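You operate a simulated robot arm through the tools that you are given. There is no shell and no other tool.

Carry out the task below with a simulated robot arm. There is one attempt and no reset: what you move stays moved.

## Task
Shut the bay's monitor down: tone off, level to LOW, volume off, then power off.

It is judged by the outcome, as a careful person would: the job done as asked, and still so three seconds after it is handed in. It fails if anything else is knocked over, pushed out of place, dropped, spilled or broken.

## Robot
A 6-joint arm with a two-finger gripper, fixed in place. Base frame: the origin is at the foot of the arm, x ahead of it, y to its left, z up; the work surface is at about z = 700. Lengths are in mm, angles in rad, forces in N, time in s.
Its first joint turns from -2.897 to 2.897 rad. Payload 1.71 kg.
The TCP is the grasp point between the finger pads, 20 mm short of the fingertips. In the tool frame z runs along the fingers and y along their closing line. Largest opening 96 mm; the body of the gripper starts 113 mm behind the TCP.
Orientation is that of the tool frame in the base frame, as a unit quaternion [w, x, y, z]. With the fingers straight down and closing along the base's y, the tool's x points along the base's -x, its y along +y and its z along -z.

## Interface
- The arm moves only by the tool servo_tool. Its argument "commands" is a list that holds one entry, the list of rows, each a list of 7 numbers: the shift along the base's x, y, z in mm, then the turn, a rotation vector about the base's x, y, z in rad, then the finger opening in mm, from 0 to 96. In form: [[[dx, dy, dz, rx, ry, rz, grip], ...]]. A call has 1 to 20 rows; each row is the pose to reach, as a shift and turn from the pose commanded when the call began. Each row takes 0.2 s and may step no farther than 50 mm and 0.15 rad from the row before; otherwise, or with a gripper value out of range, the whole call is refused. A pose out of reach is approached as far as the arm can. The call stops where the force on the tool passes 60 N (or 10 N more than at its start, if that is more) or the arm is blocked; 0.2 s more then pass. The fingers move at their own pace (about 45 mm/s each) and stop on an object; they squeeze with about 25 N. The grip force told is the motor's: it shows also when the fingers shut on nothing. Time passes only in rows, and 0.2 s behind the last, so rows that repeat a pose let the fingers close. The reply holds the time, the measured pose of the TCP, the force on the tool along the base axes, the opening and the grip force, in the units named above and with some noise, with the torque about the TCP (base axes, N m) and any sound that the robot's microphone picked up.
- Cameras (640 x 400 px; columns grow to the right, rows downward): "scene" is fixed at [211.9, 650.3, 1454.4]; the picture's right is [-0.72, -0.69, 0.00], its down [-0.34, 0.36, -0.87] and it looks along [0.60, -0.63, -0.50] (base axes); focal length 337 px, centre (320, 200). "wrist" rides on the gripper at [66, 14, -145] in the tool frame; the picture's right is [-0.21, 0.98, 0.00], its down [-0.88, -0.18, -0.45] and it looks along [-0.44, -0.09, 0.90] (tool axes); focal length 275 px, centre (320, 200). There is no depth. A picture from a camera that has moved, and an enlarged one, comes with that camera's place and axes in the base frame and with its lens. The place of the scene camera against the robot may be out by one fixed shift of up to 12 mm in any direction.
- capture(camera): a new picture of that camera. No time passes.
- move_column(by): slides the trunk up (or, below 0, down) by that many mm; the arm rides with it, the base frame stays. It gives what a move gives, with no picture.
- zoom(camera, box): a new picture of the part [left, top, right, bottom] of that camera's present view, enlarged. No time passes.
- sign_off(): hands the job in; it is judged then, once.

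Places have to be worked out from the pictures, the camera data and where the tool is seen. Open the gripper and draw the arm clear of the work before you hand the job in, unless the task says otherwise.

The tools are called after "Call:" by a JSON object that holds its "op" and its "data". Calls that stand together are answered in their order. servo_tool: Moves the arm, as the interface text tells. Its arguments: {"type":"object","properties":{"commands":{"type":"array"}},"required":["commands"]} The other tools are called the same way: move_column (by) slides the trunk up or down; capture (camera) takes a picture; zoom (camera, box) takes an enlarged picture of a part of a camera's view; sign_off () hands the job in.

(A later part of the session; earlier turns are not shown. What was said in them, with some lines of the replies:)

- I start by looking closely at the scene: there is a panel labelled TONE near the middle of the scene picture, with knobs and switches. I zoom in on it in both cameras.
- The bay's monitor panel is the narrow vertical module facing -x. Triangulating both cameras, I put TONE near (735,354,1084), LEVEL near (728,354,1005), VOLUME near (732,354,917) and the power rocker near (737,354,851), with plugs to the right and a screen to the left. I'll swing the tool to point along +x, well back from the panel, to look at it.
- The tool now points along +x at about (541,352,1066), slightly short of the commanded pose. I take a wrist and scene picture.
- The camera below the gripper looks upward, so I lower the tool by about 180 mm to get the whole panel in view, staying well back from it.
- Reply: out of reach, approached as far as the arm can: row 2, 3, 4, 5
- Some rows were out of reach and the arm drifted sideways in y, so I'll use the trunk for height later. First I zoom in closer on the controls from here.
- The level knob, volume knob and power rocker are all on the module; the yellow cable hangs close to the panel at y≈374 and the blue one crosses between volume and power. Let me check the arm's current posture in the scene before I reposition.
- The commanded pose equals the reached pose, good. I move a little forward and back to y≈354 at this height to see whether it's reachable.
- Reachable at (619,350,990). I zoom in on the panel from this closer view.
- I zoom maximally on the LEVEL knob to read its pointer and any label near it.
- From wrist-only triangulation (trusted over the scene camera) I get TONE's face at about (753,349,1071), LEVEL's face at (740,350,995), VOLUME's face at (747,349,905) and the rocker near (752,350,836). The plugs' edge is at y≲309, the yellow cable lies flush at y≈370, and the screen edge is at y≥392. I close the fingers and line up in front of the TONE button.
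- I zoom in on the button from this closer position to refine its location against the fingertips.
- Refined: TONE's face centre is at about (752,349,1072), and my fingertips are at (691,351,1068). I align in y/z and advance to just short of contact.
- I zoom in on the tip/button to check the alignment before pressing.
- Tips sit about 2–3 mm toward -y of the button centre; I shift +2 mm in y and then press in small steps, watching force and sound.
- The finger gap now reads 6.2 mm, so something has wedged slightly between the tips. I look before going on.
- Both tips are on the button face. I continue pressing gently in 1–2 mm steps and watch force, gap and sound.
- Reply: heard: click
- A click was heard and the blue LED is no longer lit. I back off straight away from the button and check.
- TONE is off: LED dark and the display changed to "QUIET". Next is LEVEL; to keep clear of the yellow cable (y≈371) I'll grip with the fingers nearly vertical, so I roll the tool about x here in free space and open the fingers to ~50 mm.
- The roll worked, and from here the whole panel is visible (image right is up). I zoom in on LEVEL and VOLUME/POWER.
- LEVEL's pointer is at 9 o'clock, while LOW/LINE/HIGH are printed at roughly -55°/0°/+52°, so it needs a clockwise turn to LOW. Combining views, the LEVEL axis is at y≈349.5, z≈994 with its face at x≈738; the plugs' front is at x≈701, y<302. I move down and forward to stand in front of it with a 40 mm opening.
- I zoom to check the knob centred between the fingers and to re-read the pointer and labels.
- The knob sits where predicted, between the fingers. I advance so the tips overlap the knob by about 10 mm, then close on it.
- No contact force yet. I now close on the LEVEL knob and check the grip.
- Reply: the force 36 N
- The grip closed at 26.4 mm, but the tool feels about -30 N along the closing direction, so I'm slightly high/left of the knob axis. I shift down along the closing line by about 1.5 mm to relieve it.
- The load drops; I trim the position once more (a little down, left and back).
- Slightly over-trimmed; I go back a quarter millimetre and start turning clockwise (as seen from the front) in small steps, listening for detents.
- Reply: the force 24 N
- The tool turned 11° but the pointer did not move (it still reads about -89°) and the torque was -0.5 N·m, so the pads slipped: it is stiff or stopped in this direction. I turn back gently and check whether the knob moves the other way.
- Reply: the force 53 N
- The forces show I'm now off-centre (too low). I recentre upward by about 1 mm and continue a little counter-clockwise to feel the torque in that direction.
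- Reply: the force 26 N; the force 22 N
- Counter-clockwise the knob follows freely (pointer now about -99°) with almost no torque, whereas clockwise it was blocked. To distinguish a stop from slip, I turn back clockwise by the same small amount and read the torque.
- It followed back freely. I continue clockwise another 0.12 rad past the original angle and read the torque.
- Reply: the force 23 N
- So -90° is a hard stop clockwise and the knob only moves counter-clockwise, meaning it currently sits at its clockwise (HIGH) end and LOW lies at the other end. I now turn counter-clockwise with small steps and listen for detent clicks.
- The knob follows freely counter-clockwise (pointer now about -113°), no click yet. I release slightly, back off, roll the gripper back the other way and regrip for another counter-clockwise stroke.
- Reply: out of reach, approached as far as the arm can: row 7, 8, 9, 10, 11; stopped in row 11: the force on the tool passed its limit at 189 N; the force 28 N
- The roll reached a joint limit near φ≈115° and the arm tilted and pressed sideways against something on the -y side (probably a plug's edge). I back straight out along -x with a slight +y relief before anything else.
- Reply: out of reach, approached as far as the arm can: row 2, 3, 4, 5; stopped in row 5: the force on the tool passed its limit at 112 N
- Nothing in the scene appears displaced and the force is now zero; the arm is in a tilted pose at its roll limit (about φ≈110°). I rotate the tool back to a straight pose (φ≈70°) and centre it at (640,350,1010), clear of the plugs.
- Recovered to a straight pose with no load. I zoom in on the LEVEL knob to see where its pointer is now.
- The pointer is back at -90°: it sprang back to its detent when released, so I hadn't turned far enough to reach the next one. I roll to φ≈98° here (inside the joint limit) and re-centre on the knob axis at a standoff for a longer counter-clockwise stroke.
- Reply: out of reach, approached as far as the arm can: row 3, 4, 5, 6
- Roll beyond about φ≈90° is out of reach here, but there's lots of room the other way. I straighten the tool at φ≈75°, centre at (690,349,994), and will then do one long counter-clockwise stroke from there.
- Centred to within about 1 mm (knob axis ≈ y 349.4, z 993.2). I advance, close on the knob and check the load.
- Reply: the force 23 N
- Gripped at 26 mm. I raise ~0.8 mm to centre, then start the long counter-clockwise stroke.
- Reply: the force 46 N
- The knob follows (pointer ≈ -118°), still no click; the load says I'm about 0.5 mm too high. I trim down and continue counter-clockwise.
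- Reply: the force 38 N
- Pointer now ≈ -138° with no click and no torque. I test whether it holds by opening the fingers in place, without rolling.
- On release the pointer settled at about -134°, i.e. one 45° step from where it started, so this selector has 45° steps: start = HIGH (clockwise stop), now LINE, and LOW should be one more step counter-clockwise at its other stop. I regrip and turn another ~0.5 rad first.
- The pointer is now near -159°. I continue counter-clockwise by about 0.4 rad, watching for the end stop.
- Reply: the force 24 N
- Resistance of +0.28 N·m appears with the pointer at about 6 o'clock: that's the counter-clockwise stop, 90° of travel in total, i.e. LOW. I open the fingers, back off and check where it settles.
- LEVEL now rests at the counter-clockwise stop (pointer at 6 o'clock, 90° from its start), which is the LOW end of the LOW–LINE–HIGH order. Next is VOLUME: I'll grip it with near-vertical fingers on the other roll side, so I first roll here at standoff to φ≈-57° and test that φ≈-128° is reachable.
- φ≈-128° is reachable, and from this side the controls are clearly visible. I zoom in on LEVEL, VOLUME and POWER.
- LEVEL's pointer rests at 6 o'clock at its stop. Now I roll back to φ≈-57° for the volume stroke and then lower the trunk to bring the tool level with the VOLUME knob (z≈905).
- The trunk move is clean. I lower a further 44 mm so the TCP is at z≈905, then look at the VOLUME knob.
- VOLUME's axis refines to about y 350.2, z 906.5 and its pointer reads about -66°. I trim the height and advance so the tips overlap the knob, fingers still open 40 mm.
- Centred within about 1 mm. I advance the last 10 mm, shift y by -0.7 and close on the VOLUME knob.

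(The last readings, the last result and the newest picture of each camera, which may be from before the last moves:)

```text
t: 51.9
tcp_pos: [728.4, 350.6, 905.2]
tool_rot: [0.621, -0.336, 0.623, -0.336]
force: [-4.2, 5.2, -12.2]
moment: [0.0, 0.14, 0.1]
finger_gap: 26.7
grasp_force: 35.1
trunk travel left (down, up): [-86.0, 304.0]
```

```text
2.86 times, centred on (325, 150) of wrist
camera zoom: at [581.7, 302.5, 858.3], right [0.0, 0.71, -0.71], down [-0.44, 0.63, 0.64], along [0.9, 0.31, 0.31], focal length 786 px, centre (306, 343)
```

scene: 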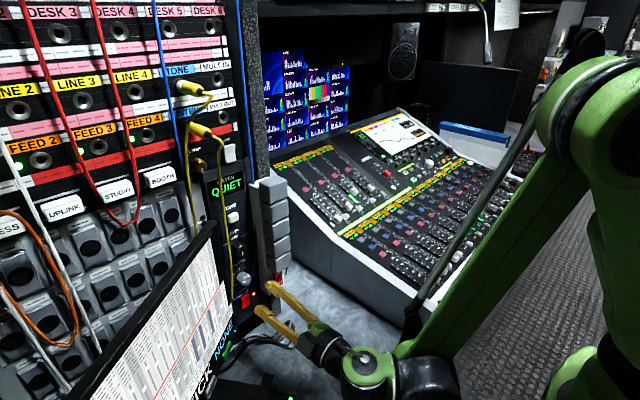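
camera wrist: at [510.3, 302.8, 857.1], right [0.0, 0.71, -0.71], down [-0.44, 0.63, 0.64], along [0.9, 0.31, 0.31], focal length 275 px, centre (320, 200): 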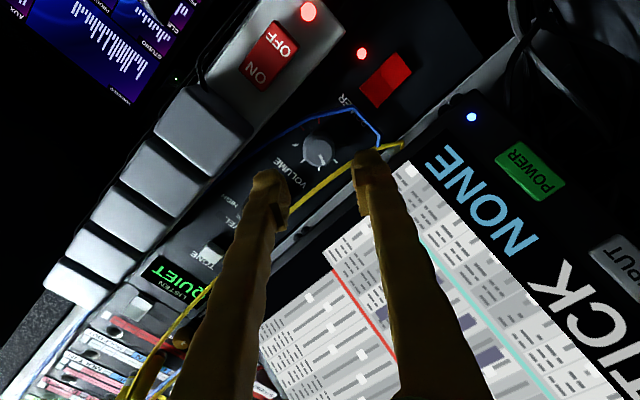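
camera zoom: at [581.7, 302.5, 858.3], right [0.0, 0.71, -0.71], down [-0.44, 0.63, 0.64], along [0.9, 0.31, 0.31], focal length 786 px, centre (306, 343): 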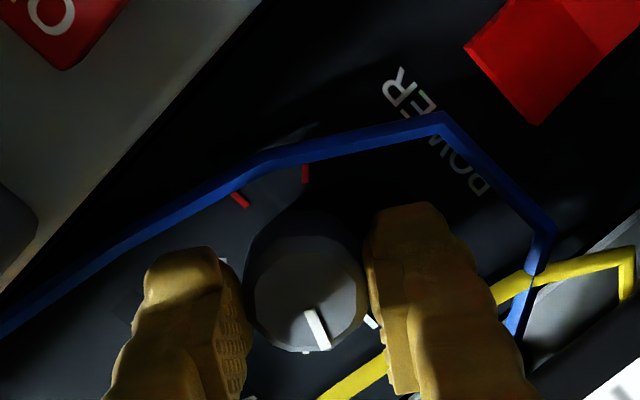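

Good grip with modest load. I turn counter-clockwise by 0.5 rad and check.

Call:
{"op": "servo_tool", "data": {"commands": [[[0, 0, -0.2, -0.1, 0, 0, 0], [0, 0, -0.2, -0.2, 0, 0, 0], [0, 0, -0.2, -0.3, 0, 0, 0], [0, 0, -0.2, -0.4, 0, 0, 0], [0, 0, -0.2, -0.5, 0, 0, 0], [0, 0, -0.2, -0.5, 0, 0, 0]]]}}

Call:
{"op": "zoom", "data": {"camera": "wrist", "box": [250, 80, 400, 220]}}

```text
t: 53.3
tcp_pos: [728.3, 350.3, 906.0]
tool_rot: [0.519, -0.48, 0.52, -0.48]
force: [-25.3, -1.0, -23.8]
moment: [0.0, 0.45, -0.06]
finger_gap: 26.5
grasp_force: 35.3
trunk travel left (down, up): [-86.0, 304.0]
```

```text
2.86 times, centred on (325, 150) of wrist
camera zoom: at [581.9, 285.7, 886.5], right [0.0, 0.28, -0.96], down [-0.44, 0.86, 0.25], along [0.9, 0.42, 0.13], focal length 786 px, centre (306, 343)
```

zoom: 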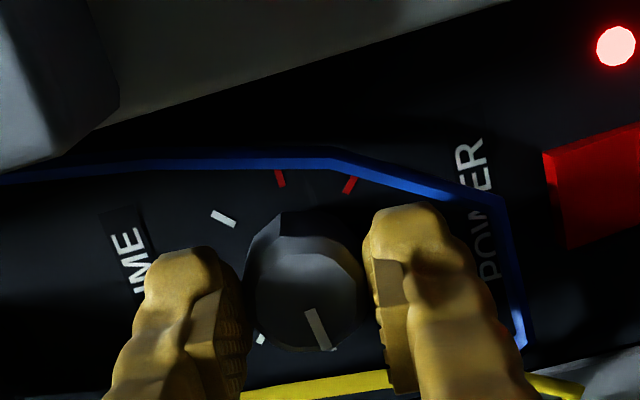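

The knob follows. I trim slightly down/back and continue another 0.5 rad.

Call:
{"op": "servo_tool", "data": {"commands": [[[-0.4, 0, -0.4, -0.1, 0, 0, 0], [-0.4, 0, -0.4, -0.2, 0, 0, 0], [-0.4, 0, -0.4, -0.3, 0, 0, 0], [-0.4, 0, -0.4, -0.4, 0, 0, 0], [-0.4, 0, -0.4, -0.5, 0, 0, 0], [-0.4, 0, -0.4, -0.5, 0, 0, 0]]]}}

Call:
{"op": "zoom", "data": {"camera": "wrist", "box": [250, 80, 400, 220]}}

```text
t: 54.7
tcp_pos: [728.6, 351.6, 905.3]
tool_rot: [-0.384, 0.593, -0.385, 0.594]
force: [6.8, -3.1, -9.2]
moment: [0.03, 0.1, -0.05]
finger_gap: 26.5
grasp_force: 35.5
trunk travel left (down, up): [-86.0, 304.0]
```

```text
2.86 times, centred on (325, 150) of wrist
camera zoom: at [582.0, 284.5, 919.3], right [0.0, -0.21, -0.98], down [-0.44, 0.88, -0.19], along [0.9, 0.43, -0.09], focal length 786 px, centre (306, 343)
```

zoom: 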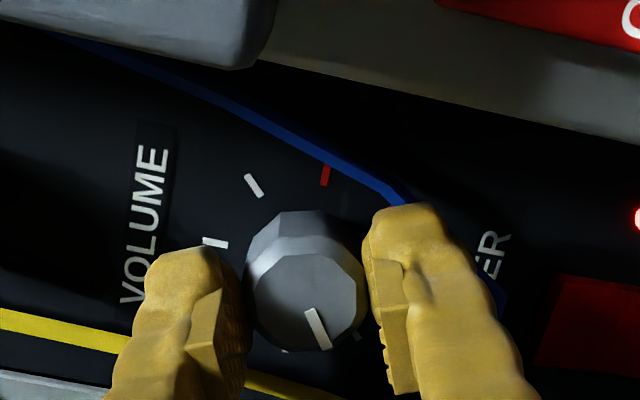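

Pointer ≈ -123°, approaching the minimum tick. I continue in small steps to the end stop, watching torque and sound.

Call:
{"op": "servo_tool", "data": {"commands": [[[0, 0, -0.1, -0.08, 0, 0, 0], [0, 0, -0.1, -0.16, 0, 0, 0], [0, 0, -0.1, -0.24, 0, 0, 0], [0, 0, -0.1, -0.24, 0, 0, 0]]]}}

Call:
{"op": "zoom", "data": {"camera": "wrist", "box": [250, 80, 400, 220]}}

```text
t: 55.7
tcp_pos: [727.8, 349.9, 904.8]
tool_rot: [-0.31, 0.635, -0.311, 0.636]
force: [14.3, 1.1, 3.4]
moment: [0.0, 0.01, 0.05]
finger_gap: 26.0
grasp_force: 35.2
trunk travel left (down, up): [-86.0, 304.0]
```

```text
2.86 times, centred on (325, 150) of wrist
camera zoom: at [581.9, 289.5, 934.2], right [0.0, -0.44, -0.9], down [-0.44, 0.81, -0.39], along [0.9, 0.4, -0.19], focal length 786 px, centre (306, 343)
```

zoom: 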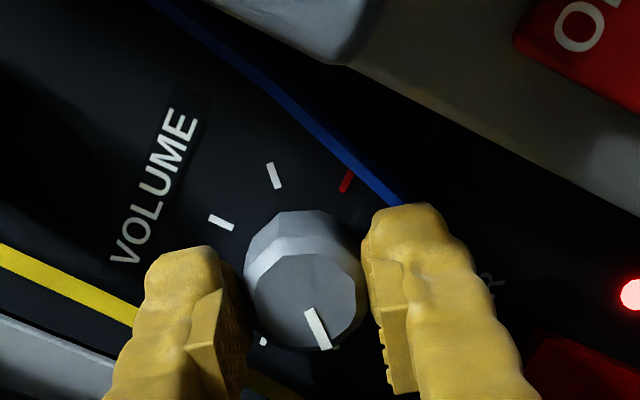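

Pointer now ≈ -139° with no torque yet, so the stop is a little further. I continue in small steps.

Call:
{"op": "servo_tool", "data": {"commands": [[[-0.2, 0, 0, -0.06, 0, 0, 0], [-0.2, 0, 0, -0.12, 0, 0, 0], [-0.2, 0, 0, -0.12, 0, 0, 0]]]}}

Call:
{"op": "zoom", "data": {"camera": "wrist", "box": [250, 80, 400, 220]}}

```text
t: 56.5
tcp_pos: [729.3, 349.6, 906.4]
tool_rot: [-0.272, 0.652, -0.272, 0.653]
force: [10.9, 5.3, -4.2]
moment: [-0.01, 0.14, 0.15]
finger_gap: 26.3
grasp_force: 35.1
trunk travel left (down, up): [-86.0, 304.0]
```

```text
2.86 times, centred on (325, 150) of wrist
camera zoom: at [581.9, 293.3, 941.2], right [0.0, -0.54, -0.84], down [-0.44, 0.75, -0.49], along [0.9, 0.37, -0.24], focal length 786 px, centre (306, 343)
```

zoom: 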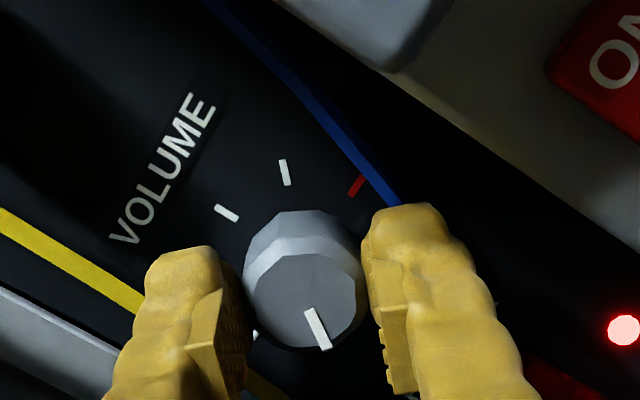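

Still free: it seems both knobs' marks sit 135° behind their true setting (LEVEL's HIGH stop was at 9 o'clock), so VOLUME has about 120° more to go to its stop. I release, back off, roll back to φ≈-55° and regrip for the next stroke.

Call:
{"op": "servo_tool", "data": {"commands": [[[0, 0, 0, 0, 0, 0, 32], [0, 0, 0, 0, 0, 0, 34], [-12, 0, 0, 0, 0, 0, 36], [-26, 0, 0, 0, 0, 0, 38], [-26, 0, 0, 0, 0, 0, 38], [-26, 0, 0, 0.14, 0, 0, 38], [-26, 0, 0, 0.28, 0, 0, 38], [-26, 0, 0, 0.42, 0, 0, 38], [-26, 0, 0, 0.56, 0, 0, 38], [-26, 0, 0, 0.7, 0, 0, 38], [-26, 0, 0, 0.84, 0, 0, 38], [-26, 0, 0, 0.98, 0, 0, 38], [-26, 0, 0, 1.12, 0, 0, 38], [-26, 0, 0, 1.26, 0, 0, 38], [-26, 0, 0, 1.4, 0, 0, 38], [-26, 0, 0, 1.4, 0, 0, 38]]]}}

Call:
{"op": "zoom", "data": {"camera": "wrist", "box": [250, 80, 400, 220]}}

Call:
{"op": "zoom", "data": {"camera": "scene", "box": [200, 160, 320, 310]}}

```text
t: 59.9
tcp_pos: [701.6, 350.5, 905.5]
tool_rot: [0.628, -0.323, 0.63, -0.323]
force: [-0.4, -0.6, 0.6]
moment: [0.02, 0.03, -0.04]
finger_gap: 38.1
grasp_force: 0.0
trunk travel left (down, up): [-86.0, 304.0]
```

```text
2.86 times, centred on (325, 150) of wrist
camera zoom: at [556.1, 304.8, 856.3], right [0.0, 0.74, -0.68], down [-0.44, 0.61, 0.66], along [0.9, 0.3, 0.33], focal length 786 px, centre (306, 343)
```

zoom: 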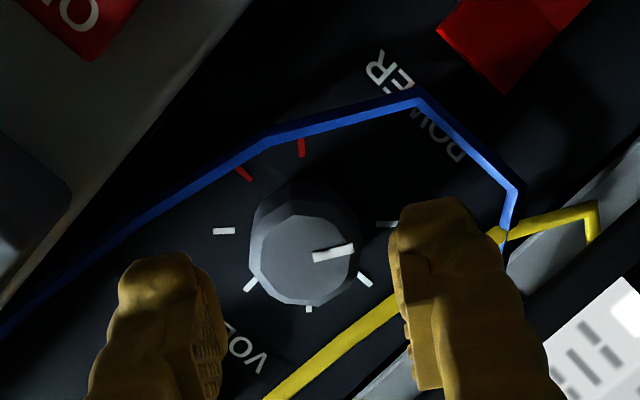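

```text
2.67 times, centred on (260, 235) of scene
camera zoom: at [211.9, 650.3, 1454.4], right [-0.72, -0.69, 0.0], down [-0.34, 0.36, -0.87], along [0.6, -0.63, -0.5], focal length 900 px, centre (480, 107)
```

zoom: 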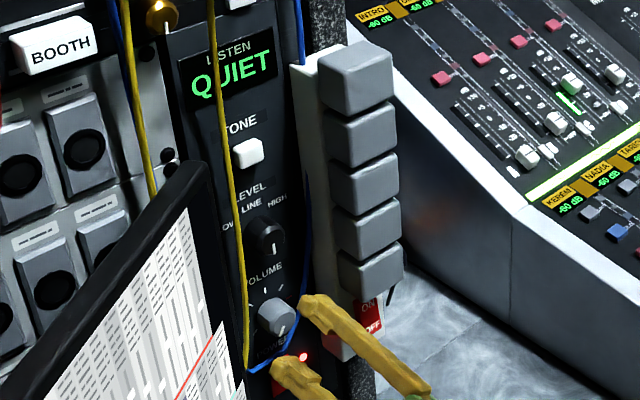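

The volume knob holds its place (pointer ≈ -145°). I advance again and regrip.

Call:
{"op": "servo_tool", "data": {"commands": [[[12, 0, 0.3, 0, 0, 0, 38], [26, 0, 0.3, 0, 0, 0, 38], [26, 0, 0.3, 0, 0, 0, 30], [26, 0, 0.3, 0, 0, 0, 24], [26, 0, 0.3, 0, 0, 0, 10], [26, 0, 0.3, 0, 0, 0, 5]]]}}

```text
t: 61.3
tcp_pos: [729.5, 352.2, 906.8]
tool_rot: [0.628, -0.323, 0.629, -0.324]
force: [-1.7, 4.7, -6.2]
moment: [-0.01, 0.06, 0.09]
finger_gap: 26.6
grasp_force: 34.6
trunk travel left (down, up): [-86.0, 304.0]
```

Good grip, low load. Now a 1.3 rad counter-clockwise stroke in small steps.

Call:
{"op": "servo_tool", "data": {"commands": [[[0, 0, 0, -0.1, 0, 0, 0], [0, 0, 0, -0.2, 0, 0, 0], [0, 0, 0, -0.3, 0, 0, 0], [0, 0, 0, -0.4, 0, 0, 0], [0, 0, 0, -0.5, 0, 0, 0], [0, 0, -0.2, -0.6, 0, 0, 0], [0, 0, -0.2, -0.7, 0, 0, 0], [0, 0, -0.2, -0.7, 0, 0, 0]]]}}

Call:
{"op": "zoom", "data": {"camera": "wrist", "box": [250, 80, 400, 220]}}

```text
t: 63.1
tcp_pos: [727.5, 349.2, 905.4]
tool_rot: [-0.478, 0.519, -0.481, 0.521]
force: [4.7, -4.4, 0.5]
moment: [0.19, -0.03, -0.12]
finger_gap: 26.8
grasp_force: 35.1
trunk travel left (down, up): [-86.0, 304.0]
```

```text
2.86 times, centred on (325, 150) of wrist
camera zoom: at [580.7, 283.0, 896.8], right [0.0, 0.13, -0.99], down [-0.44, 0.89, 0.11], along [0.9, 0.44, 0.06], focal length 786 px, centre (306, 343)
```

zoom: 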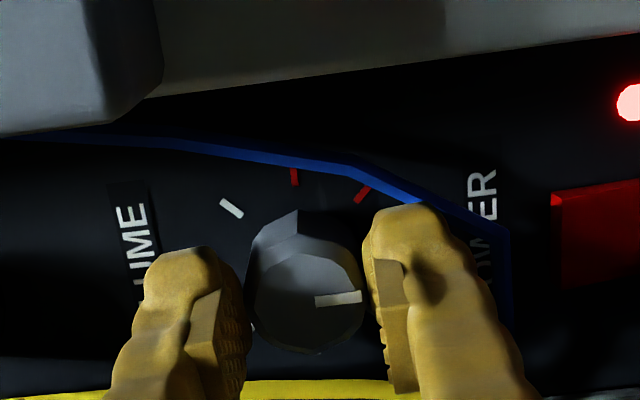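

Torque now reads +0.19 N·m with the pointer at about 6 o'clock (-181°), the same place where LEVEL stopped. I push a touch further to confirm that it's the end stop.

Call:
{"op": "servo_tool", "data": {"commands": [[[0, 0, 0, -0.06, 0, 0, 0], [0, 0, 0, -0.12, 0, 0, 0], [0, 0, 0, -0.12, 0, 0, 0]]]}}

Call:
{"op": "zoom", "data": {"camera": "wrist", "box": [250, 80, 400, 220]}}

```text
t: 63.9
tcp_pos: [728.5, 350.9, 905.2]
tool_rot: [-0.447, 0.548, -0.448, 0.547]
force: [-15.5, -0.3, -12.1]
moment: [0.05, 0.22, 0.17]
finger_gap: 26.4
grasp_force: 34.7
trunk travel left (down, up): [-86.0, 304.0]
```

```text
2.86 times, centred on (325, 150) of wrist
camera zoom: at [580.9, 283.5, 904.6], right [0.0, 0.01, -1.0], down [-0.44, 0.9, 0.01], along [0.9, 0.44, 0.0], focal length 786 px, centre (306, 343)
```

zoom: 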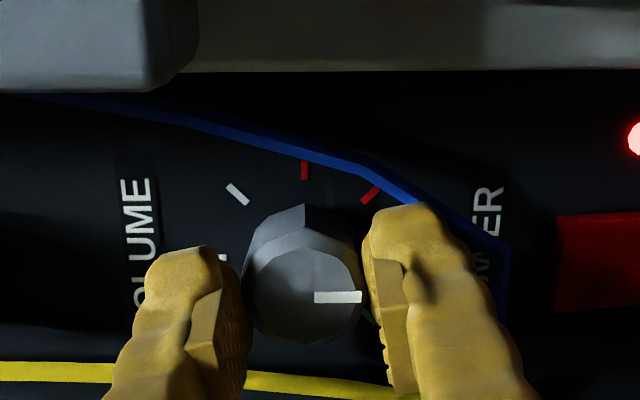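

The pointer stayed at 6 o'clock while the gripper slipped 7° further: that's the minimum stop, VOLUME is off. I release and back off.

Call:
{"op": "servo_tool", "data": {"commands": [[[0, 0, 0, 0.02, 0, 0, 32], [0, 0, 0, 0.02, 0, 0, 34], [-12, 0, 0, 0.02, 0, 0, 36], [-40, 0, 0, 0.02, 0, 0, 38], [-75, 0, 0, 0.02, 0, 0, 38], [-75, 0, 0, 0.02, 0, 0, 30]]]}}

Call:
{"op": "capture", "data": {"camera": "wrist"}}

Call:
{"op": "zoom", "data": {"camera": "wrist", "box": [230, 90, 430, 230]}}

Call:
{"op": "zoom", "data": {"camera": "scene", "box": [200, 160, 320, 310]}}

```text
t: 65.3
tcp_pos: [652.3, 351.2, 905.0]
tool_rot: [-0.453, 0.542, -0.453, 0.544]
force: [0.5, 0.0, -0.3]
moment: [0.0, -0.01, -0.02]
finger_gap: 29.8
grasp_force: 0.2
trunk travel left (down, up): [-86.0, 304.0]
```

```text
taken
camera wrist: at [506.0, 284.9, 902.9], right [0.0, 0.03, -1.0], down [-0.44, 0.9, 0.02], along [0.9, 0.44, 0.01], focal length 275 px, centre (320, 200)
```

wrist: 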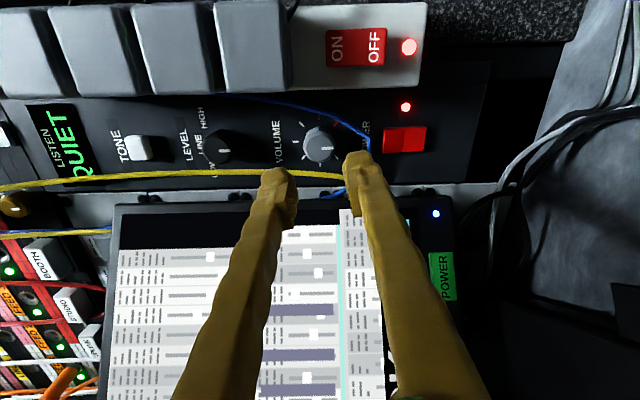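

```text
2.86 times, centred on (330, 160) of wrist
camera zoom: at [506.0, 284.9, 902.9], right [0.0, 0.03, -1.0], down [-0.44, 0.9, 0.02], along [0.9, 0.44, 0.01], focal length 786 px, centre (291, 314)
```

zoom: 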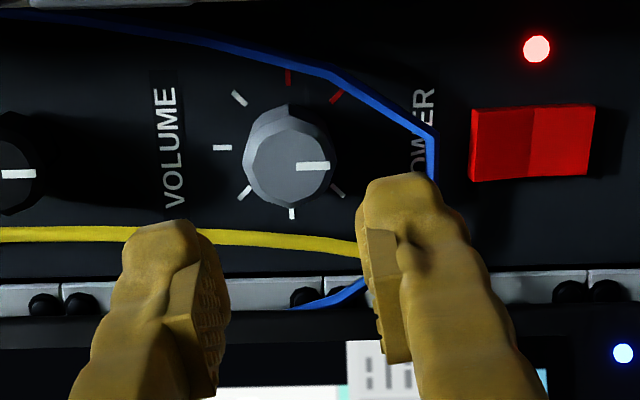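

```text
2.67 times, centred on (260, 235) of scene
camera zoom: at [211.9, 650.3, 1454.4], right [-0.72, -0.69, 0.0], down [-0.34, 0.36, -0.87], along [0.6, -0.63, -0.5], focal length 900 px, centre (480, 107)
```

zoom: 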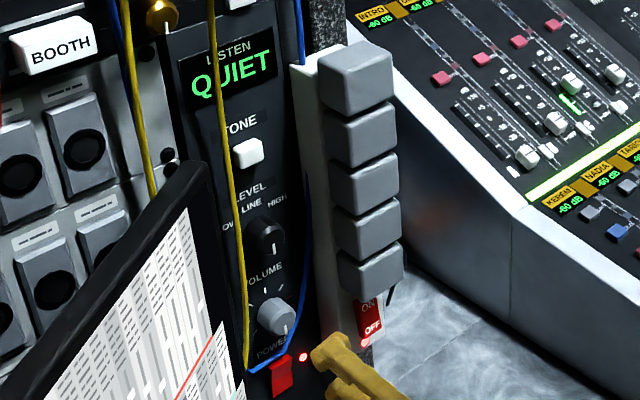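

VOLUME and LEVEL both rest at their minimum stops. Now the POWER rocker: I zoom in to judge which end is raised before pressing.

Call:
{"op": "zoom", "data": {"camera": "wrist", "box": [365, 90, 445, 170]}}

Call:
{"op": "zoom", "data": {"camera": "scene", "box": [225, 275, 265, 325]}}

Call:
{"op": "zoom", "data": {"camera": "wrist", "box": [300, 0, 440, 110]}}

```text
5.00 times, centred on (405, 130) of wrist
camera zoom: at [506.0, 284.9, 902.9], right [0.0, 0.03, -1.0], down [-0.44, 0.9, 0.02], along [0.9, 0.44, 0.01], focal length 1376 px, centre (-105, 550)
```

zoom: 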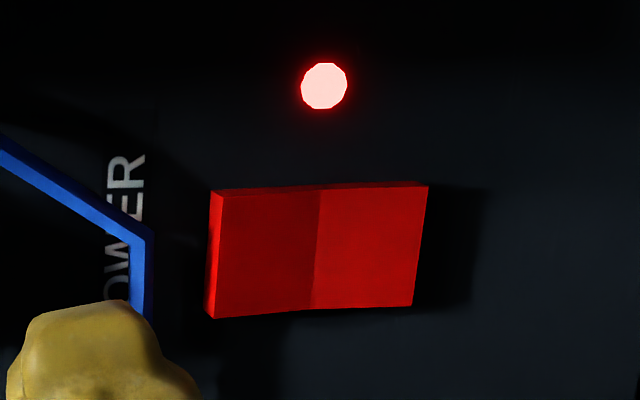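

```text
8.00 times, centred on (245, 300) of scene
camera zoom: at [211.9, 650.3, 1454.4], right [-0.72, -0.69, 0.0], down [-0.34, 0.36, -0.87], along [0.6, -0.63, -0.5], focal length 2699 px, centre (920, -600)
```

zoom: 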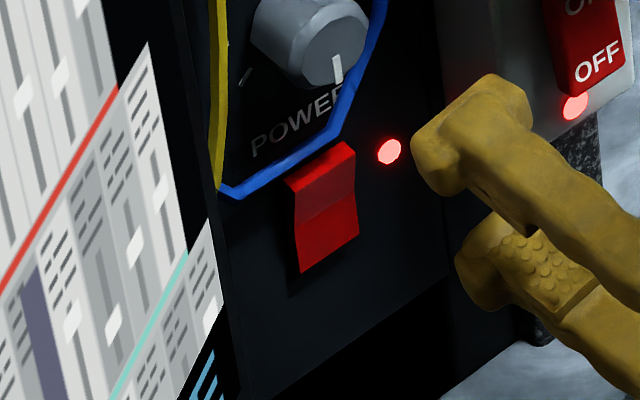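

```text
3.64 times, centred on (370, 55) of wrist
camera zoom: at [506.0, 284.9, 902.9], right [0.0, 0.03, -1.0], down [-0.44, 0.9, 0.02], along [0.9, 0.44, 0.01], focal length 1001 px, centre (138, 727)
```

zoom: 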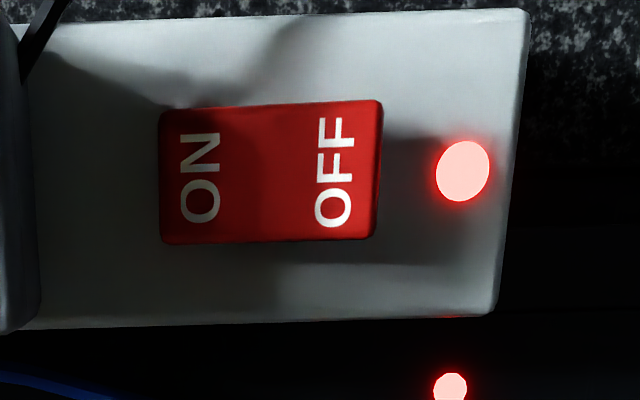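

The rocker's upper end is raised (its lower half is pressed in), so pressing the upper half should switch it off; the rocker spans z≈809–849 at y≈348.5, with the blue cable above at z≈859. The power strip's ON/OFF switch and the screen's POWER button are not mine to touch. I roll back to φ≈0 with the fingers closed, then lower the trunk to press at z≈842.

Call:
{"op": "servo_tool", "data": {"commands": [[[0, 0, 0, 0.1345, 0, 0, 20], [0, 0, 0, 0.269, 0, 0, 10], [0, 0, 0, 0.4036, 0, 0, 0], [0, 0, 0, 0.538, 0, 0, 0], [0, 0, 0, 0.6727, 0, 0, 0], [0, 0, 0, 0.807, 0, 0, 0], [0, 0, 0, 0.9418, 0, 0, 0], [0, 0, 0, 1.0763, 0, 0, 0], [0, 0, 0, 1.2108, 0, 0, 0], [0, 0, 0, 1.3454, 0, 0, 0], [0, 0, 0, 1.48, 0, 0, 0], [0, 0, 0, 1.6145, 0, 0, 0], [0, 0, 0, 1.749, 0, 0, 0], [0, 0, 0, 1.749, 0, 0, 0]]]}}

Call:
{"op": "move_column", "data": {"by": -30}}

Call:
{"op": "capture", "data": {"camera": "scene"}}

Call:
{"op": "capture", "data": {"camera": "wrist"}}

```text
t: 68.3
tcp_pos: [653.8, 350.0, 905.5]
tool_rot: [0.706, 0.0, 0.708, 0.0]
force: [0.1, 0.3, 0.2]
moment: [0.01, 0.02, 0.02]
finger_gap: 0.0
grasp_force: 24.3
trunk travel left (down, up): [-86.0, 304.0]
```

```text
t: 69.1
tcp_pos: [653.9, 349.8, 874.6]
tool_rot: [0.706, 0.0, 0.708, -0.001]
force: [0.0, 0.1, -0.2]
moment: [-0.02, 0.0, -0.02]
finger_gap: 0.1
grasp_force: 25.2
trunk travel left (down, up): [-56.0, 334.0]
```

```text
taken
```

scene: 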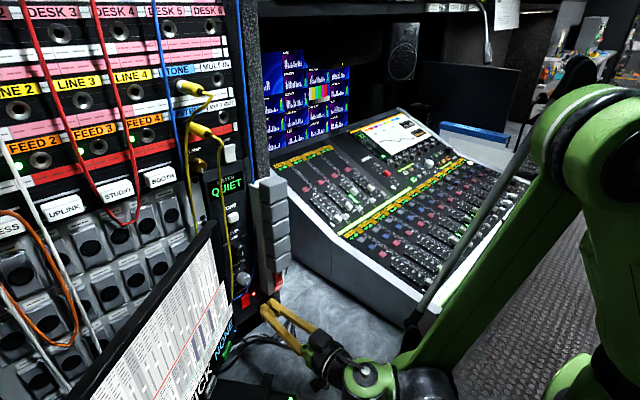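

```text
taken
camera wrist: at [507.1, 362.6, 809.5], right [0.0, 0.98, 0.2], down [-0.44, -0.18, 0.88], along [0.9, -0.09, 0.43], focal length 275 px, centre (320, 200)
```

wrist: 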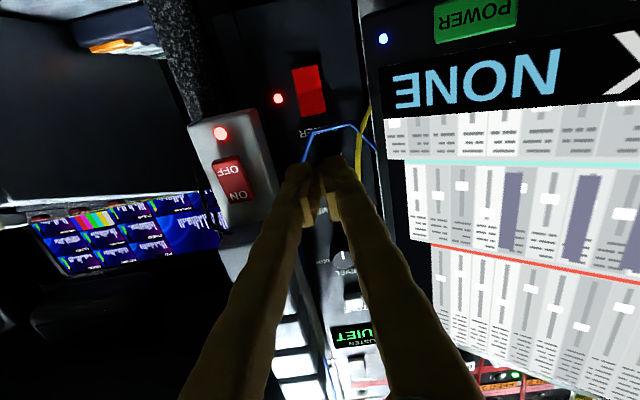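

Before lowering further I check the clearance under the gripper: zooming on the lower part of the scene.

Call:
{"op": "zoom", "data": {"camera": "scene", "box": [200, 280, 460, 400]}}

Call:
{"op": "zoom", "data": {"camera": "wrist", "box": [250, 40, 400, 210]}}

```text
2.46 times, centred on (330, 340) of scene
camera zoom: at [211.9, 650.3, 1454.4], right [-0.72, -0.69, 0.0], down [-0.34, 0.36, -0.87], along [0.6, -0.63, -0.5], focal length 830 px, centre (295, -145)
```

zoom: 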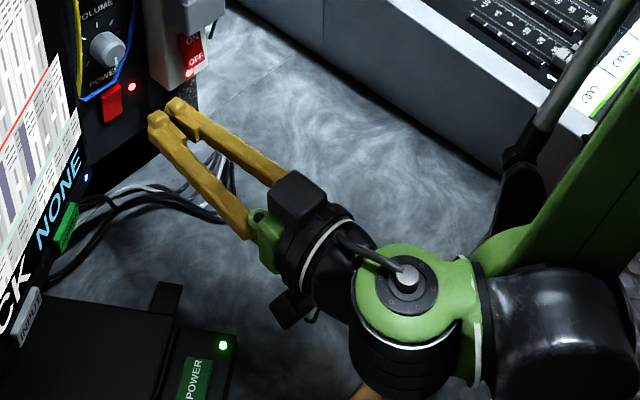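

```text
2.35 times, centred on (325, 125) of wrist
camera zoom: at [507.1, 362.6, 809.5], right [0.0, 0.98, 0.2], down [-0.44, -0.18, 0.88], along [0.9, -0.09, 0.43], focal length 648 px, centre (308, 376)
```

zoom: 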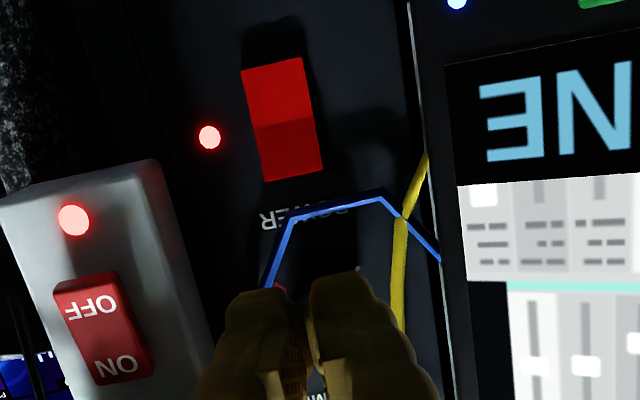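

The box on the desk tops out near z≈760 at y≥398, so there is clearance. The rocker's upper half is centred at about (750,349.3,838.5), its top end at z≈848. I lower the trunk by 33 mm.

Call:
{"op": "move_column", "data": {"by": -33}}

Call:
{"op": "servo_tool", "data": {"commands": [[[15, 0.7, 0, 0, 0, 0, 0], [35, 0.7, 0, 0, 0, 0, 0], [52, 0.7, 0, 0, 0, 0, 0], [52, 0.7, 0, 0, 0, 0, 0]]]}}

Call:
{"op": "zoom", "data": {"camera": "wrist", "box": [250, 60, 400, 220]}}

Call:
{"op": "zoom", "data": {"camera": "scene", "box": [210, 250, 310, 350]}}

```text
t: 69.9
tcp_pos: [654.7, 349.4, 841.2]
tool_rot: [0.706, -0.001, 0.708, -0.001]
force: [-0.2, 0.1, 0.5]
moment: [-0.01, -0.01, -0.01]
finger_gap: 0.0
grasp_force: 25.2
trunk travel left (down, up): [-23.0, 367.0]
```

```text
t: 70.9
tcp_pos: [704.9, 350.7, 840.7]
tool_rot: [0.706, 0.0, 0.708, -0.001]
force: [-0.2, -0.3, -0.4]
moment: [-0.01, 0.01, 0.01]
finger_gap: 0.0
grasp_force: 25.3
trunk travel left (down, up): [-23.0, 367.0]
```

```text
2.50 times, centred on (325, 140) of wrist
camera zoom: at [558.9, 363.8, 776.3], right [0.0, 0.98, 0.2], down [-0.44, -0.18, 0.88], along [0.9, -0.09, 0.43], focal length 688 px, centre (308, 350)
```

zoom: 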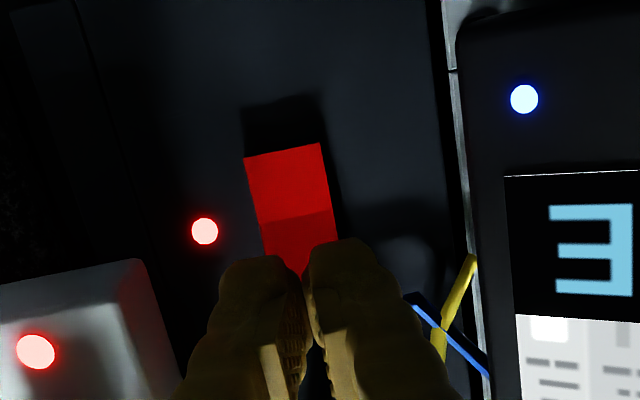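

```text
4.00 times, centred on (260, 300) of scene
camera zoom: at [211.9, 650.3, 1454.4], right [-0.72, -0.69, 0.0], down [-0.34, 0.36, -0.87], along [0.6, -0.63, -0.5], focal length 1350 px, centre (560, -200)
```

zoom: 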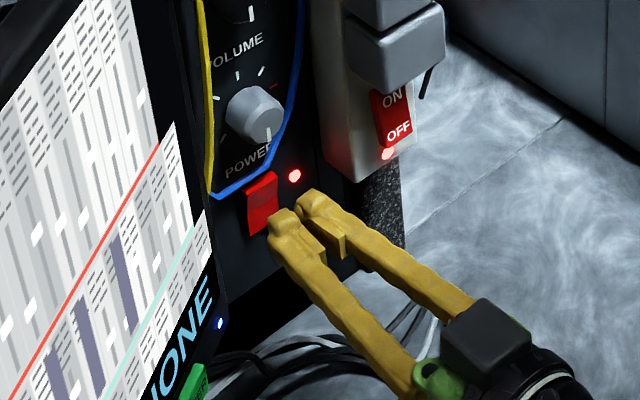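

Aligned: tip at (724,350,842). I advance to near contact and then press in small steps, listening for the click.

Call:
{"op": "servo_tool", "data": {"commands": [[[10, -0.4, 0, 0, 0, 0, 0], [17, -0.4, 0, 0, 0, 0, 0], [20, -0.4, 0, 0, 0, 0, 0], [22, -0.4, 0, 0, 0, 0, 0], [22, -0.4, 0, 0, 0, 0, 0]]]}}

Call:
{"op": "zoom", "data": {"camera": "wrist", "box": [250, 60, 400, 220]}}

Call:
{"op": "zoom", "data": {"camera": "scene", "box": [210, 250, 310, 350]}}

```text
t: 72.1
tcp_pos: [729.5, 349.7, 841.1]
tool_rot: [0.706, -0.001, 0.708, -0.001]
force: [0.7, -0.7, 0.4]
moment: [0.03, -0.02, 0.0]
finger_gap: 0.0
grasp_force: 25.1
trunk travel left (down, up): [-23.0, 367.0]
```

```text
2.50 times, centred on (325, 140) of wrist
camera zoom: at [582.3, 362.9, 776.5], right [0.0, 0.98, 0.2], down [-0.44, -0.18, 0.88], along [0.9, -0.09, 0.43], focal length 688 px, centre (308, 350)
```

zoom: 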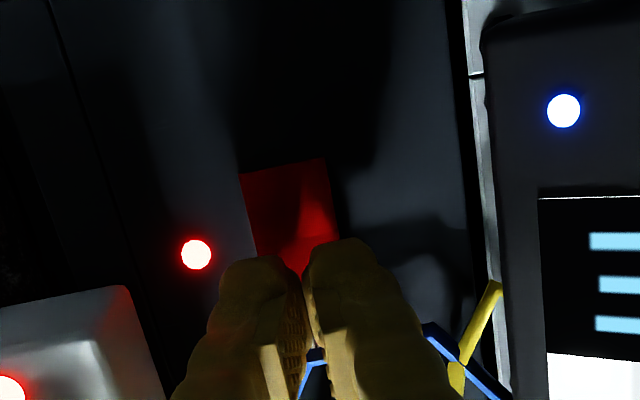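

```text
4.00 times, centred on (260, 300) of scene
camera zoom: at [211.9, 650.3, 1454.4], right [-0.72, -0.69, 0.0], down [-0.34, 0.36, -0.87], along [0.6, -0.63, -0.5], focal length 1350 px, centre (560, -200)
```

zoom: 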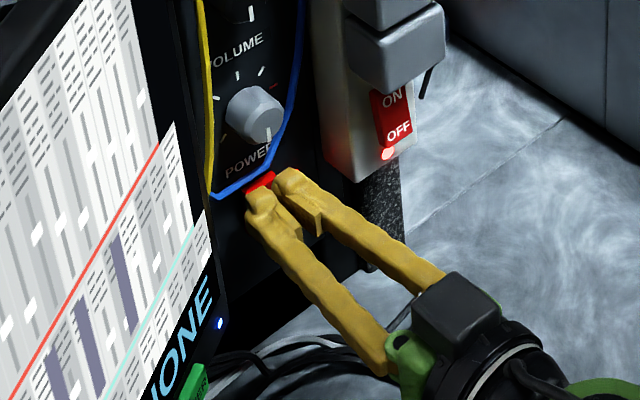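

No contact yet, tips at x≈747 just in front of the rocker's upper half. I press on in 1 mm steps.

Call:
{"op": "servo_tool", "data": {"commands": [[[1, 0, 0, 0, 0, 0, 0], [2, 0, 0, 0, 0, 0, 0], [3, 0, 0, 0, 0, 0, 0], [4, 0, 0, 0, 0, 0, 0]]]}}

```text
t: 73.1
tcp_pos: [731.4, 350.6, 841.3]
tool_rot: [0.706, 0.0, 0.708, -0.001]
force: [0.0, 0.3, 0.4]
moment: [0.0, 0.02, 0.0]
finger_gap: 0.0
grasp_force: 25.3
trunk travel left (down, up): [-23.0, 367.0]
```

Still no contact force. I continue in 1 mm steps.

Call:
{"op": "servo_tool", "data": {"commands": [[[1, 0, 0, 0, 0, 0, 0], [2, 0, 0, 0, 0, 0, 0], [3, 0, 0, 0, 0, 0, 0]]]}}

Call:
{"op": "zoom", "data": {"camera": "wrist", "box": [250, 60, 400, 220]}}

```text
t: 73.9
tcp_pos: [734.9, 351.0, 842.5]
tool_rot: [0.706, -0.002, 0.708, 0.0]
force: [0.3, -0.2, -0.8]
moment: [-0.01, 0.0, 0.0]
finger_gap: 6.0
grasp_force: 29.2
trunk travel left (down, up): [-23.0, 367.0]
```

```text
2.50 times, centred on (325, 140) of wrist
camera zoom: at [588.2, 363.6, 776.7], right [0.0, 0.98, 0.2], down [-0.44, -0.18, 0.88], along [0.9, -0.09, 0.43], focal length 688 px, centre (308, 350)
```

zoom: 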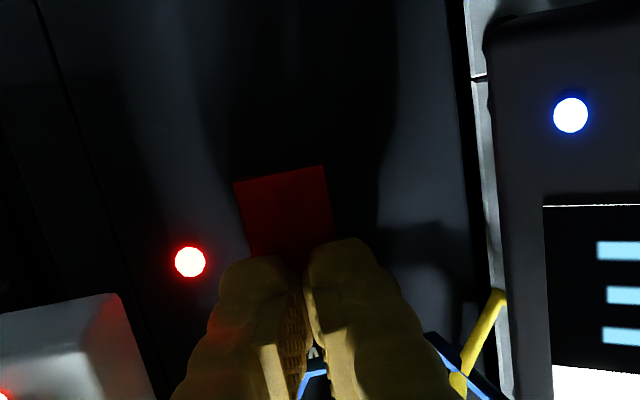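

The gap reading jumped to 6 mm just as when I touched the TONE button, so the tips are now on the rocker. I keep pressing in small steps.

Call:
{"op": "servo_tool", "data": {"commands": [[[1, 0, 0, 0, 0, 0, 0], [2, 0, 0, 0, 0, 0, 0], [3, 0, 0, 0, 0, 0, 0]]]}}

Call:
{"op": "zoom", "data": {"camera": "wrist", "box": [250, 60, 400, 220]}}

Call:
{"op": "zoom", "data": {"camera": "scene", "box": [220, 180, 310, 330]}}

```text
t: 74.7
tcp_pos: [737.7, 350.3, 842.9]
tool_rot: [0.707, 0.0, 0.708, -0.001]
force: [-36.5, -3.2, -9.4]
moment: [-0.03, 0.47, -0.06]
finger_gap: 5.9
grasp_force: 28.8
trunk travel left (down, up): [-23.0, 367.0]
heard: click
```

```text
2.50 times, centred on (325, 140) of wrist
camera zoom: at [589.6, 363.2, 777.2], right [0.0, 0.98, 0.2], down [-0.44, -0.18, 0.88], along [0.9, -0.09, 0.43], focal length 688 px, centre (308, 350)
```

zoom: 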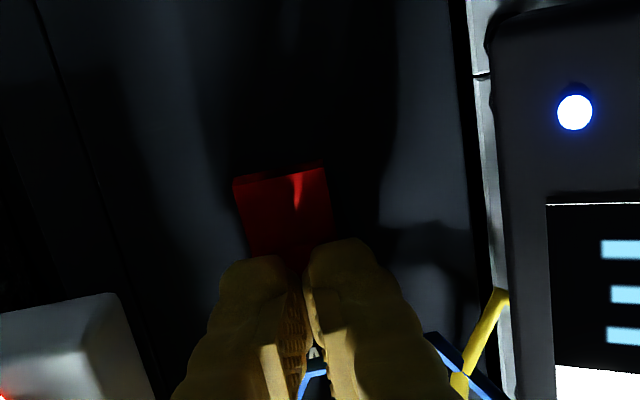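

```text
2.67 times, centred on (265, 255) of scene
camera zoom: at [211.9, 650.3, 1454.4], right [-0.72, -0.69, 0.0], down [-0.34, 0.36, -0.87], along [0.6, -0.63, -0.5], focal length 900 px, centre (467, 53)
```

zoom: 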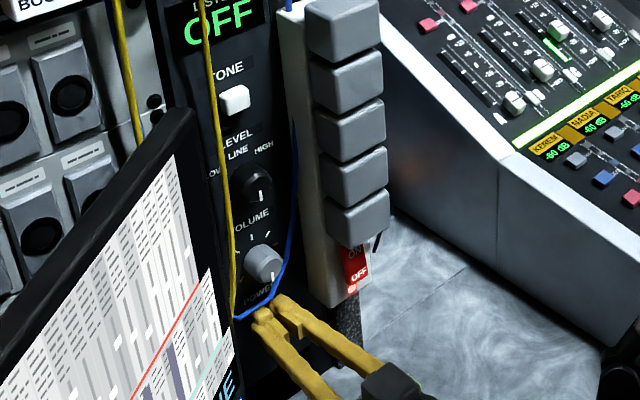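

Click heard, the power LED is out and the display reads "OFF". I back straight off the rocker.

Call:
{"op": "servo_tool", "data": {"commands": [[[-3, 0, 0, 0, 0, 0, 0], [-15, 0, 0, 0, 0, 0, 0], [-45, 0, 0, 0, 0, 0, 0], [-85, 0, 0, 0, 0, 0, 0], [-85, 0, 0, 0, 0, 0, 0]]]}}

Call:
{"op": "capture", "data": {"camera": "wrist"}}

Call:
{"op": "zoom", "data": {"camera": "scene", "box": [200, 160, 320, 320]}}

```text
t: 75.9
tcp_pos: [654.2, 350.0, 842.8]
tool_rot: [0.706, -0.001, 0.708, 0.0]
force: [0.7, 0.0, -0.2]
moment: [-0.01, 0.02, 0.0]
finger_gap: 0.1
grasp_force: 29.1
trunk travel left (down, up): [-23.0, 367.0]
```

```text
taken
camera wrist: at [507.2, 363.2, 777.7], right [0.0, 0.98, 0.2], down [-0.44, -0.18, 0.88], along [0.9, -0.09, 0.43], focal length 275 px, centre (320, 200)
```

wrist: 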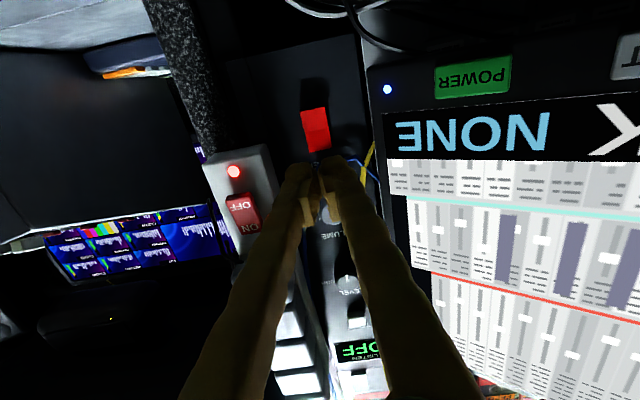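

```text
2.50 times, centred on (260, 240) of scene
camera zoom: at [211.9, 650.3, 1454.4], right [-0.72, -0.69, 0.0], down [-0.34, 0.36, -0.87], along [0.6, -0.63, -0.5], focal length 844 px, centre (470, 100)
```

zoom: 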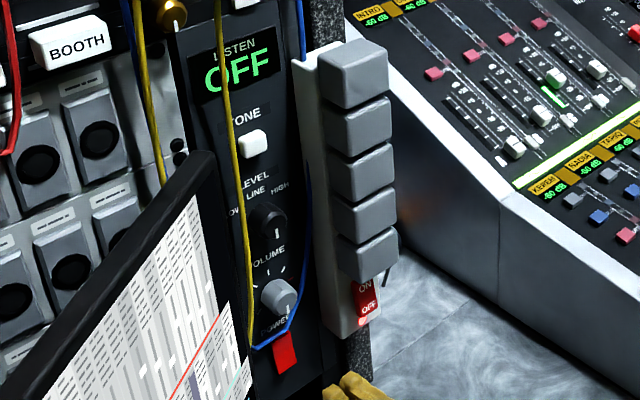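

Display "OFF", power LED out, rocker flipped. I raise the trunk back up in free space and then look at the panel to verify LEVEL and VOLUME are still at their stops.

Call:
{"op": "move_column", "data": {"by": 152}}

Call:
{"op": "servo_tool", "data": {"commands": [[[-15, 0, 20, 0, 0, 0, 30], [-30, 0, 40, 0, 0, 0, 60], [-45, 0, 55, 0, 0, 0, 80], [-60, 0, 70, 0, 0, 0, 96], [-60, 0, 70, 0, 0, 0, 96]]]}}

Call:
{"op": "capture", "data": {"camera": "wrist"}}

Call:
{"op": "capture", "data": {"camera": "scene"}}

```text
t: 77.6
tcp_pos: [654.5, 349.5, 993.9]
tool_rot: [0.706, -0.001, 0.708, -0.001]
force: [-0.6, -0.5, 0.0]
moment: [0.04, 0.0, -0.01]
finger_gap: 0.0
grasp_force: 29.7
trunk travel left (down, up): [-175.0, 215.0]
```

```text
t: 78.8
tcp_pos: [593.9, 348.5, 1064.6]
tool_rot: [0.706, -0.001, 0.708, 0.0]
force: [1.1, -0.9, -0.2]
moment: [-0.04, -0.03, 0.02]
finger_gap: 95.9
grasp_force: 0.1
trunk travel left (down, up): [-175.0, 215.0]
```

```text
taken
camera wrist: at [447.0, 362.3, 1000.9], right [0.0, 0.98, 0.2], down [-0.44, -0.18, 0.88], along [0.9, -0.09, 0.43], focal length 275 px, centre (320, 200)
```

wrist: 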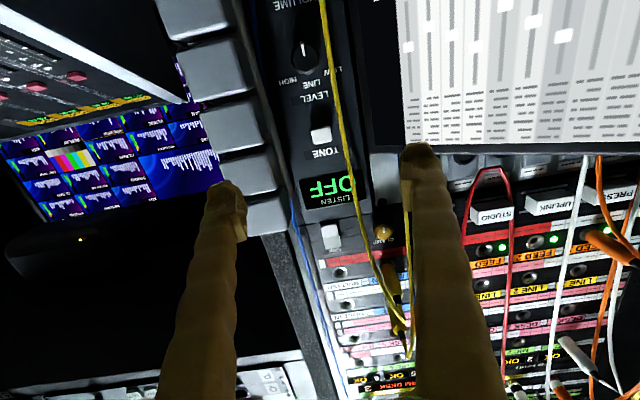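

```text
taken
```

scene: 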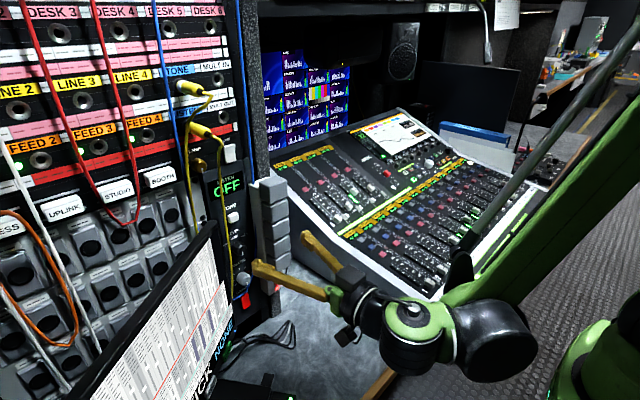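

The arm is clear and the gripper open. I take final close-ups to verify the panel, the plugs and the cables.

Call:
{"op": "zoom", "data": {"camera": "wrist", "box": [250, 0, 380, 120]}}

Call:
{"op": "zoom", "data": {"camera": "scene", "box": [170, 130, 330, 330]}}

Call:
{"op": "zoom", "data": {"camera": "scene", "box": [215, 220, 275, 320]}}

```text
3.33 times, centred on (315, 60) of wrist
camera zoom: at [447.0, 362.3, 1000.9], right [0.0, 0.98, 0.2], down [-0.44, -0.18, 0.88], along [0.9, -0.09, 0.43], focal length 918 px, centre (337, 667)
```

zoom: 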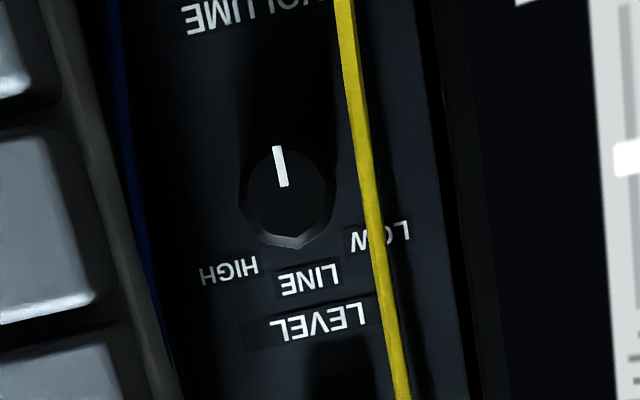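

```text
2.00 times, centred on (250, 230) of scene
camera zoom: at [211.9, 650.3, 1454.4], right [-0.72, -0.69, 0.0], down [-0.34, 0.36, -0.87], along [0.6, -0.63, -0.5], focal length 675 px, centre (460, 140)
```

zoom: 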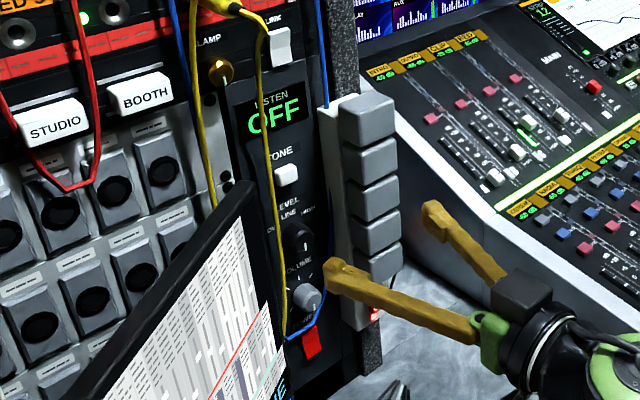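

```text
4.00 times, centred on (245, 270) of scene
camera zoom: at [211.9, 650.3, 1454.4], right [-0.72, -0.69, 0.0], down [-0.34, 0.36, -0.87], along [0.6, -0.63, -0.5], focal length 1350 px, centre (620, -80)
```

zoom: 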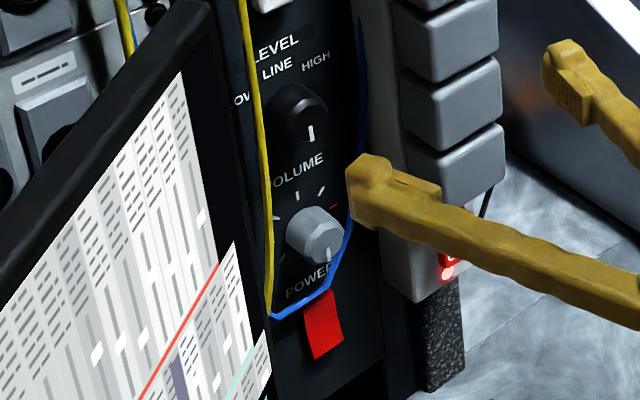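

Everything checks out: display "OFF", LEDs dark, LEVEL and VOLUME at their minimum stops, rocker flipped, and the plugs, cables and screen are where they were. I draw the arm back a little more before handing in.

Call:
{"op": "servo_tool", "data": {"commands": [[[-15, 0, 10, 0, 0, 0, 96], [-30, 0, 20, 0, 0, 0, 96], [-30, 0, 20, 0, 0, 0, 96], [-30, 0, 20, 0, 0, 0, 96]]]}}

Call:
{"op": "capture", "data": {"camera": "scene"}}

```text
t: 79.8
tcp_pos: [564.4, 350.1, 1085.0]
tool_rot: [0.706, 0.0, 0.708, -0.001]
force: [-0.1, -0.2, 0.4]
moment: [0.02, -0.03, -0.02]
finger_gap: 96.1
grasp_force: 0.1
trunk travel left (down, up): [-175.0, 215.0]
```

```text
taken
```

scene: 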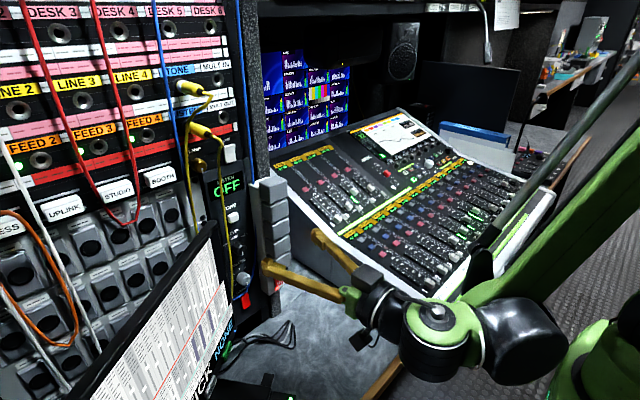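

The arm is clear at (564,350,1085), gripper open, the monitor's display shows "OFF" and nothing else has moved. I hand the job in.

Call:
{"op": "sign_off", "data": {}}

```text
The job is handed in.
```

I shut the bay's monitor down in the order you gave and handed the job in. The result of the judging wasn't shown to me.

| Step | What I saw |
|---|---|
| **Tone** | One press clicked. The blue light went out and the display changed to "QUIET". |
| **Level** | It was against its clockwise stop, so I turned it counter-clockwise through all 90° of its travel to the other stop. |
| **Volume** | Turned counter-clockwise until it stopped. |
| **Power** | Pressing the raised top of the rocker clicked. The power light went out and the display reads "OFF". |

- **Level and volume readings:** the pointers on these two knobs don't line up with their printed marks; at their stops both point to 6 o'clock. I took the counter-clockwise stop as LOW and as volume off, because LOW is leftmost on the level scale and the red ticks are at the clockwise end of the volume scale. No click or display change confirmed either one.
- **Collision:** while regripping the level knob, the arm ran into a joint limit and tilted. It pressed against something on the right, probably the edge of a plug on the power strip. The force peaked at 189 N, then 112 N as I backed out. Pictures from before and after show the plugs, cables and screen in the same places.

I did not touch the power strip's switch or the screen's POWER button. The gripper is open and the arm is clear of the panel.
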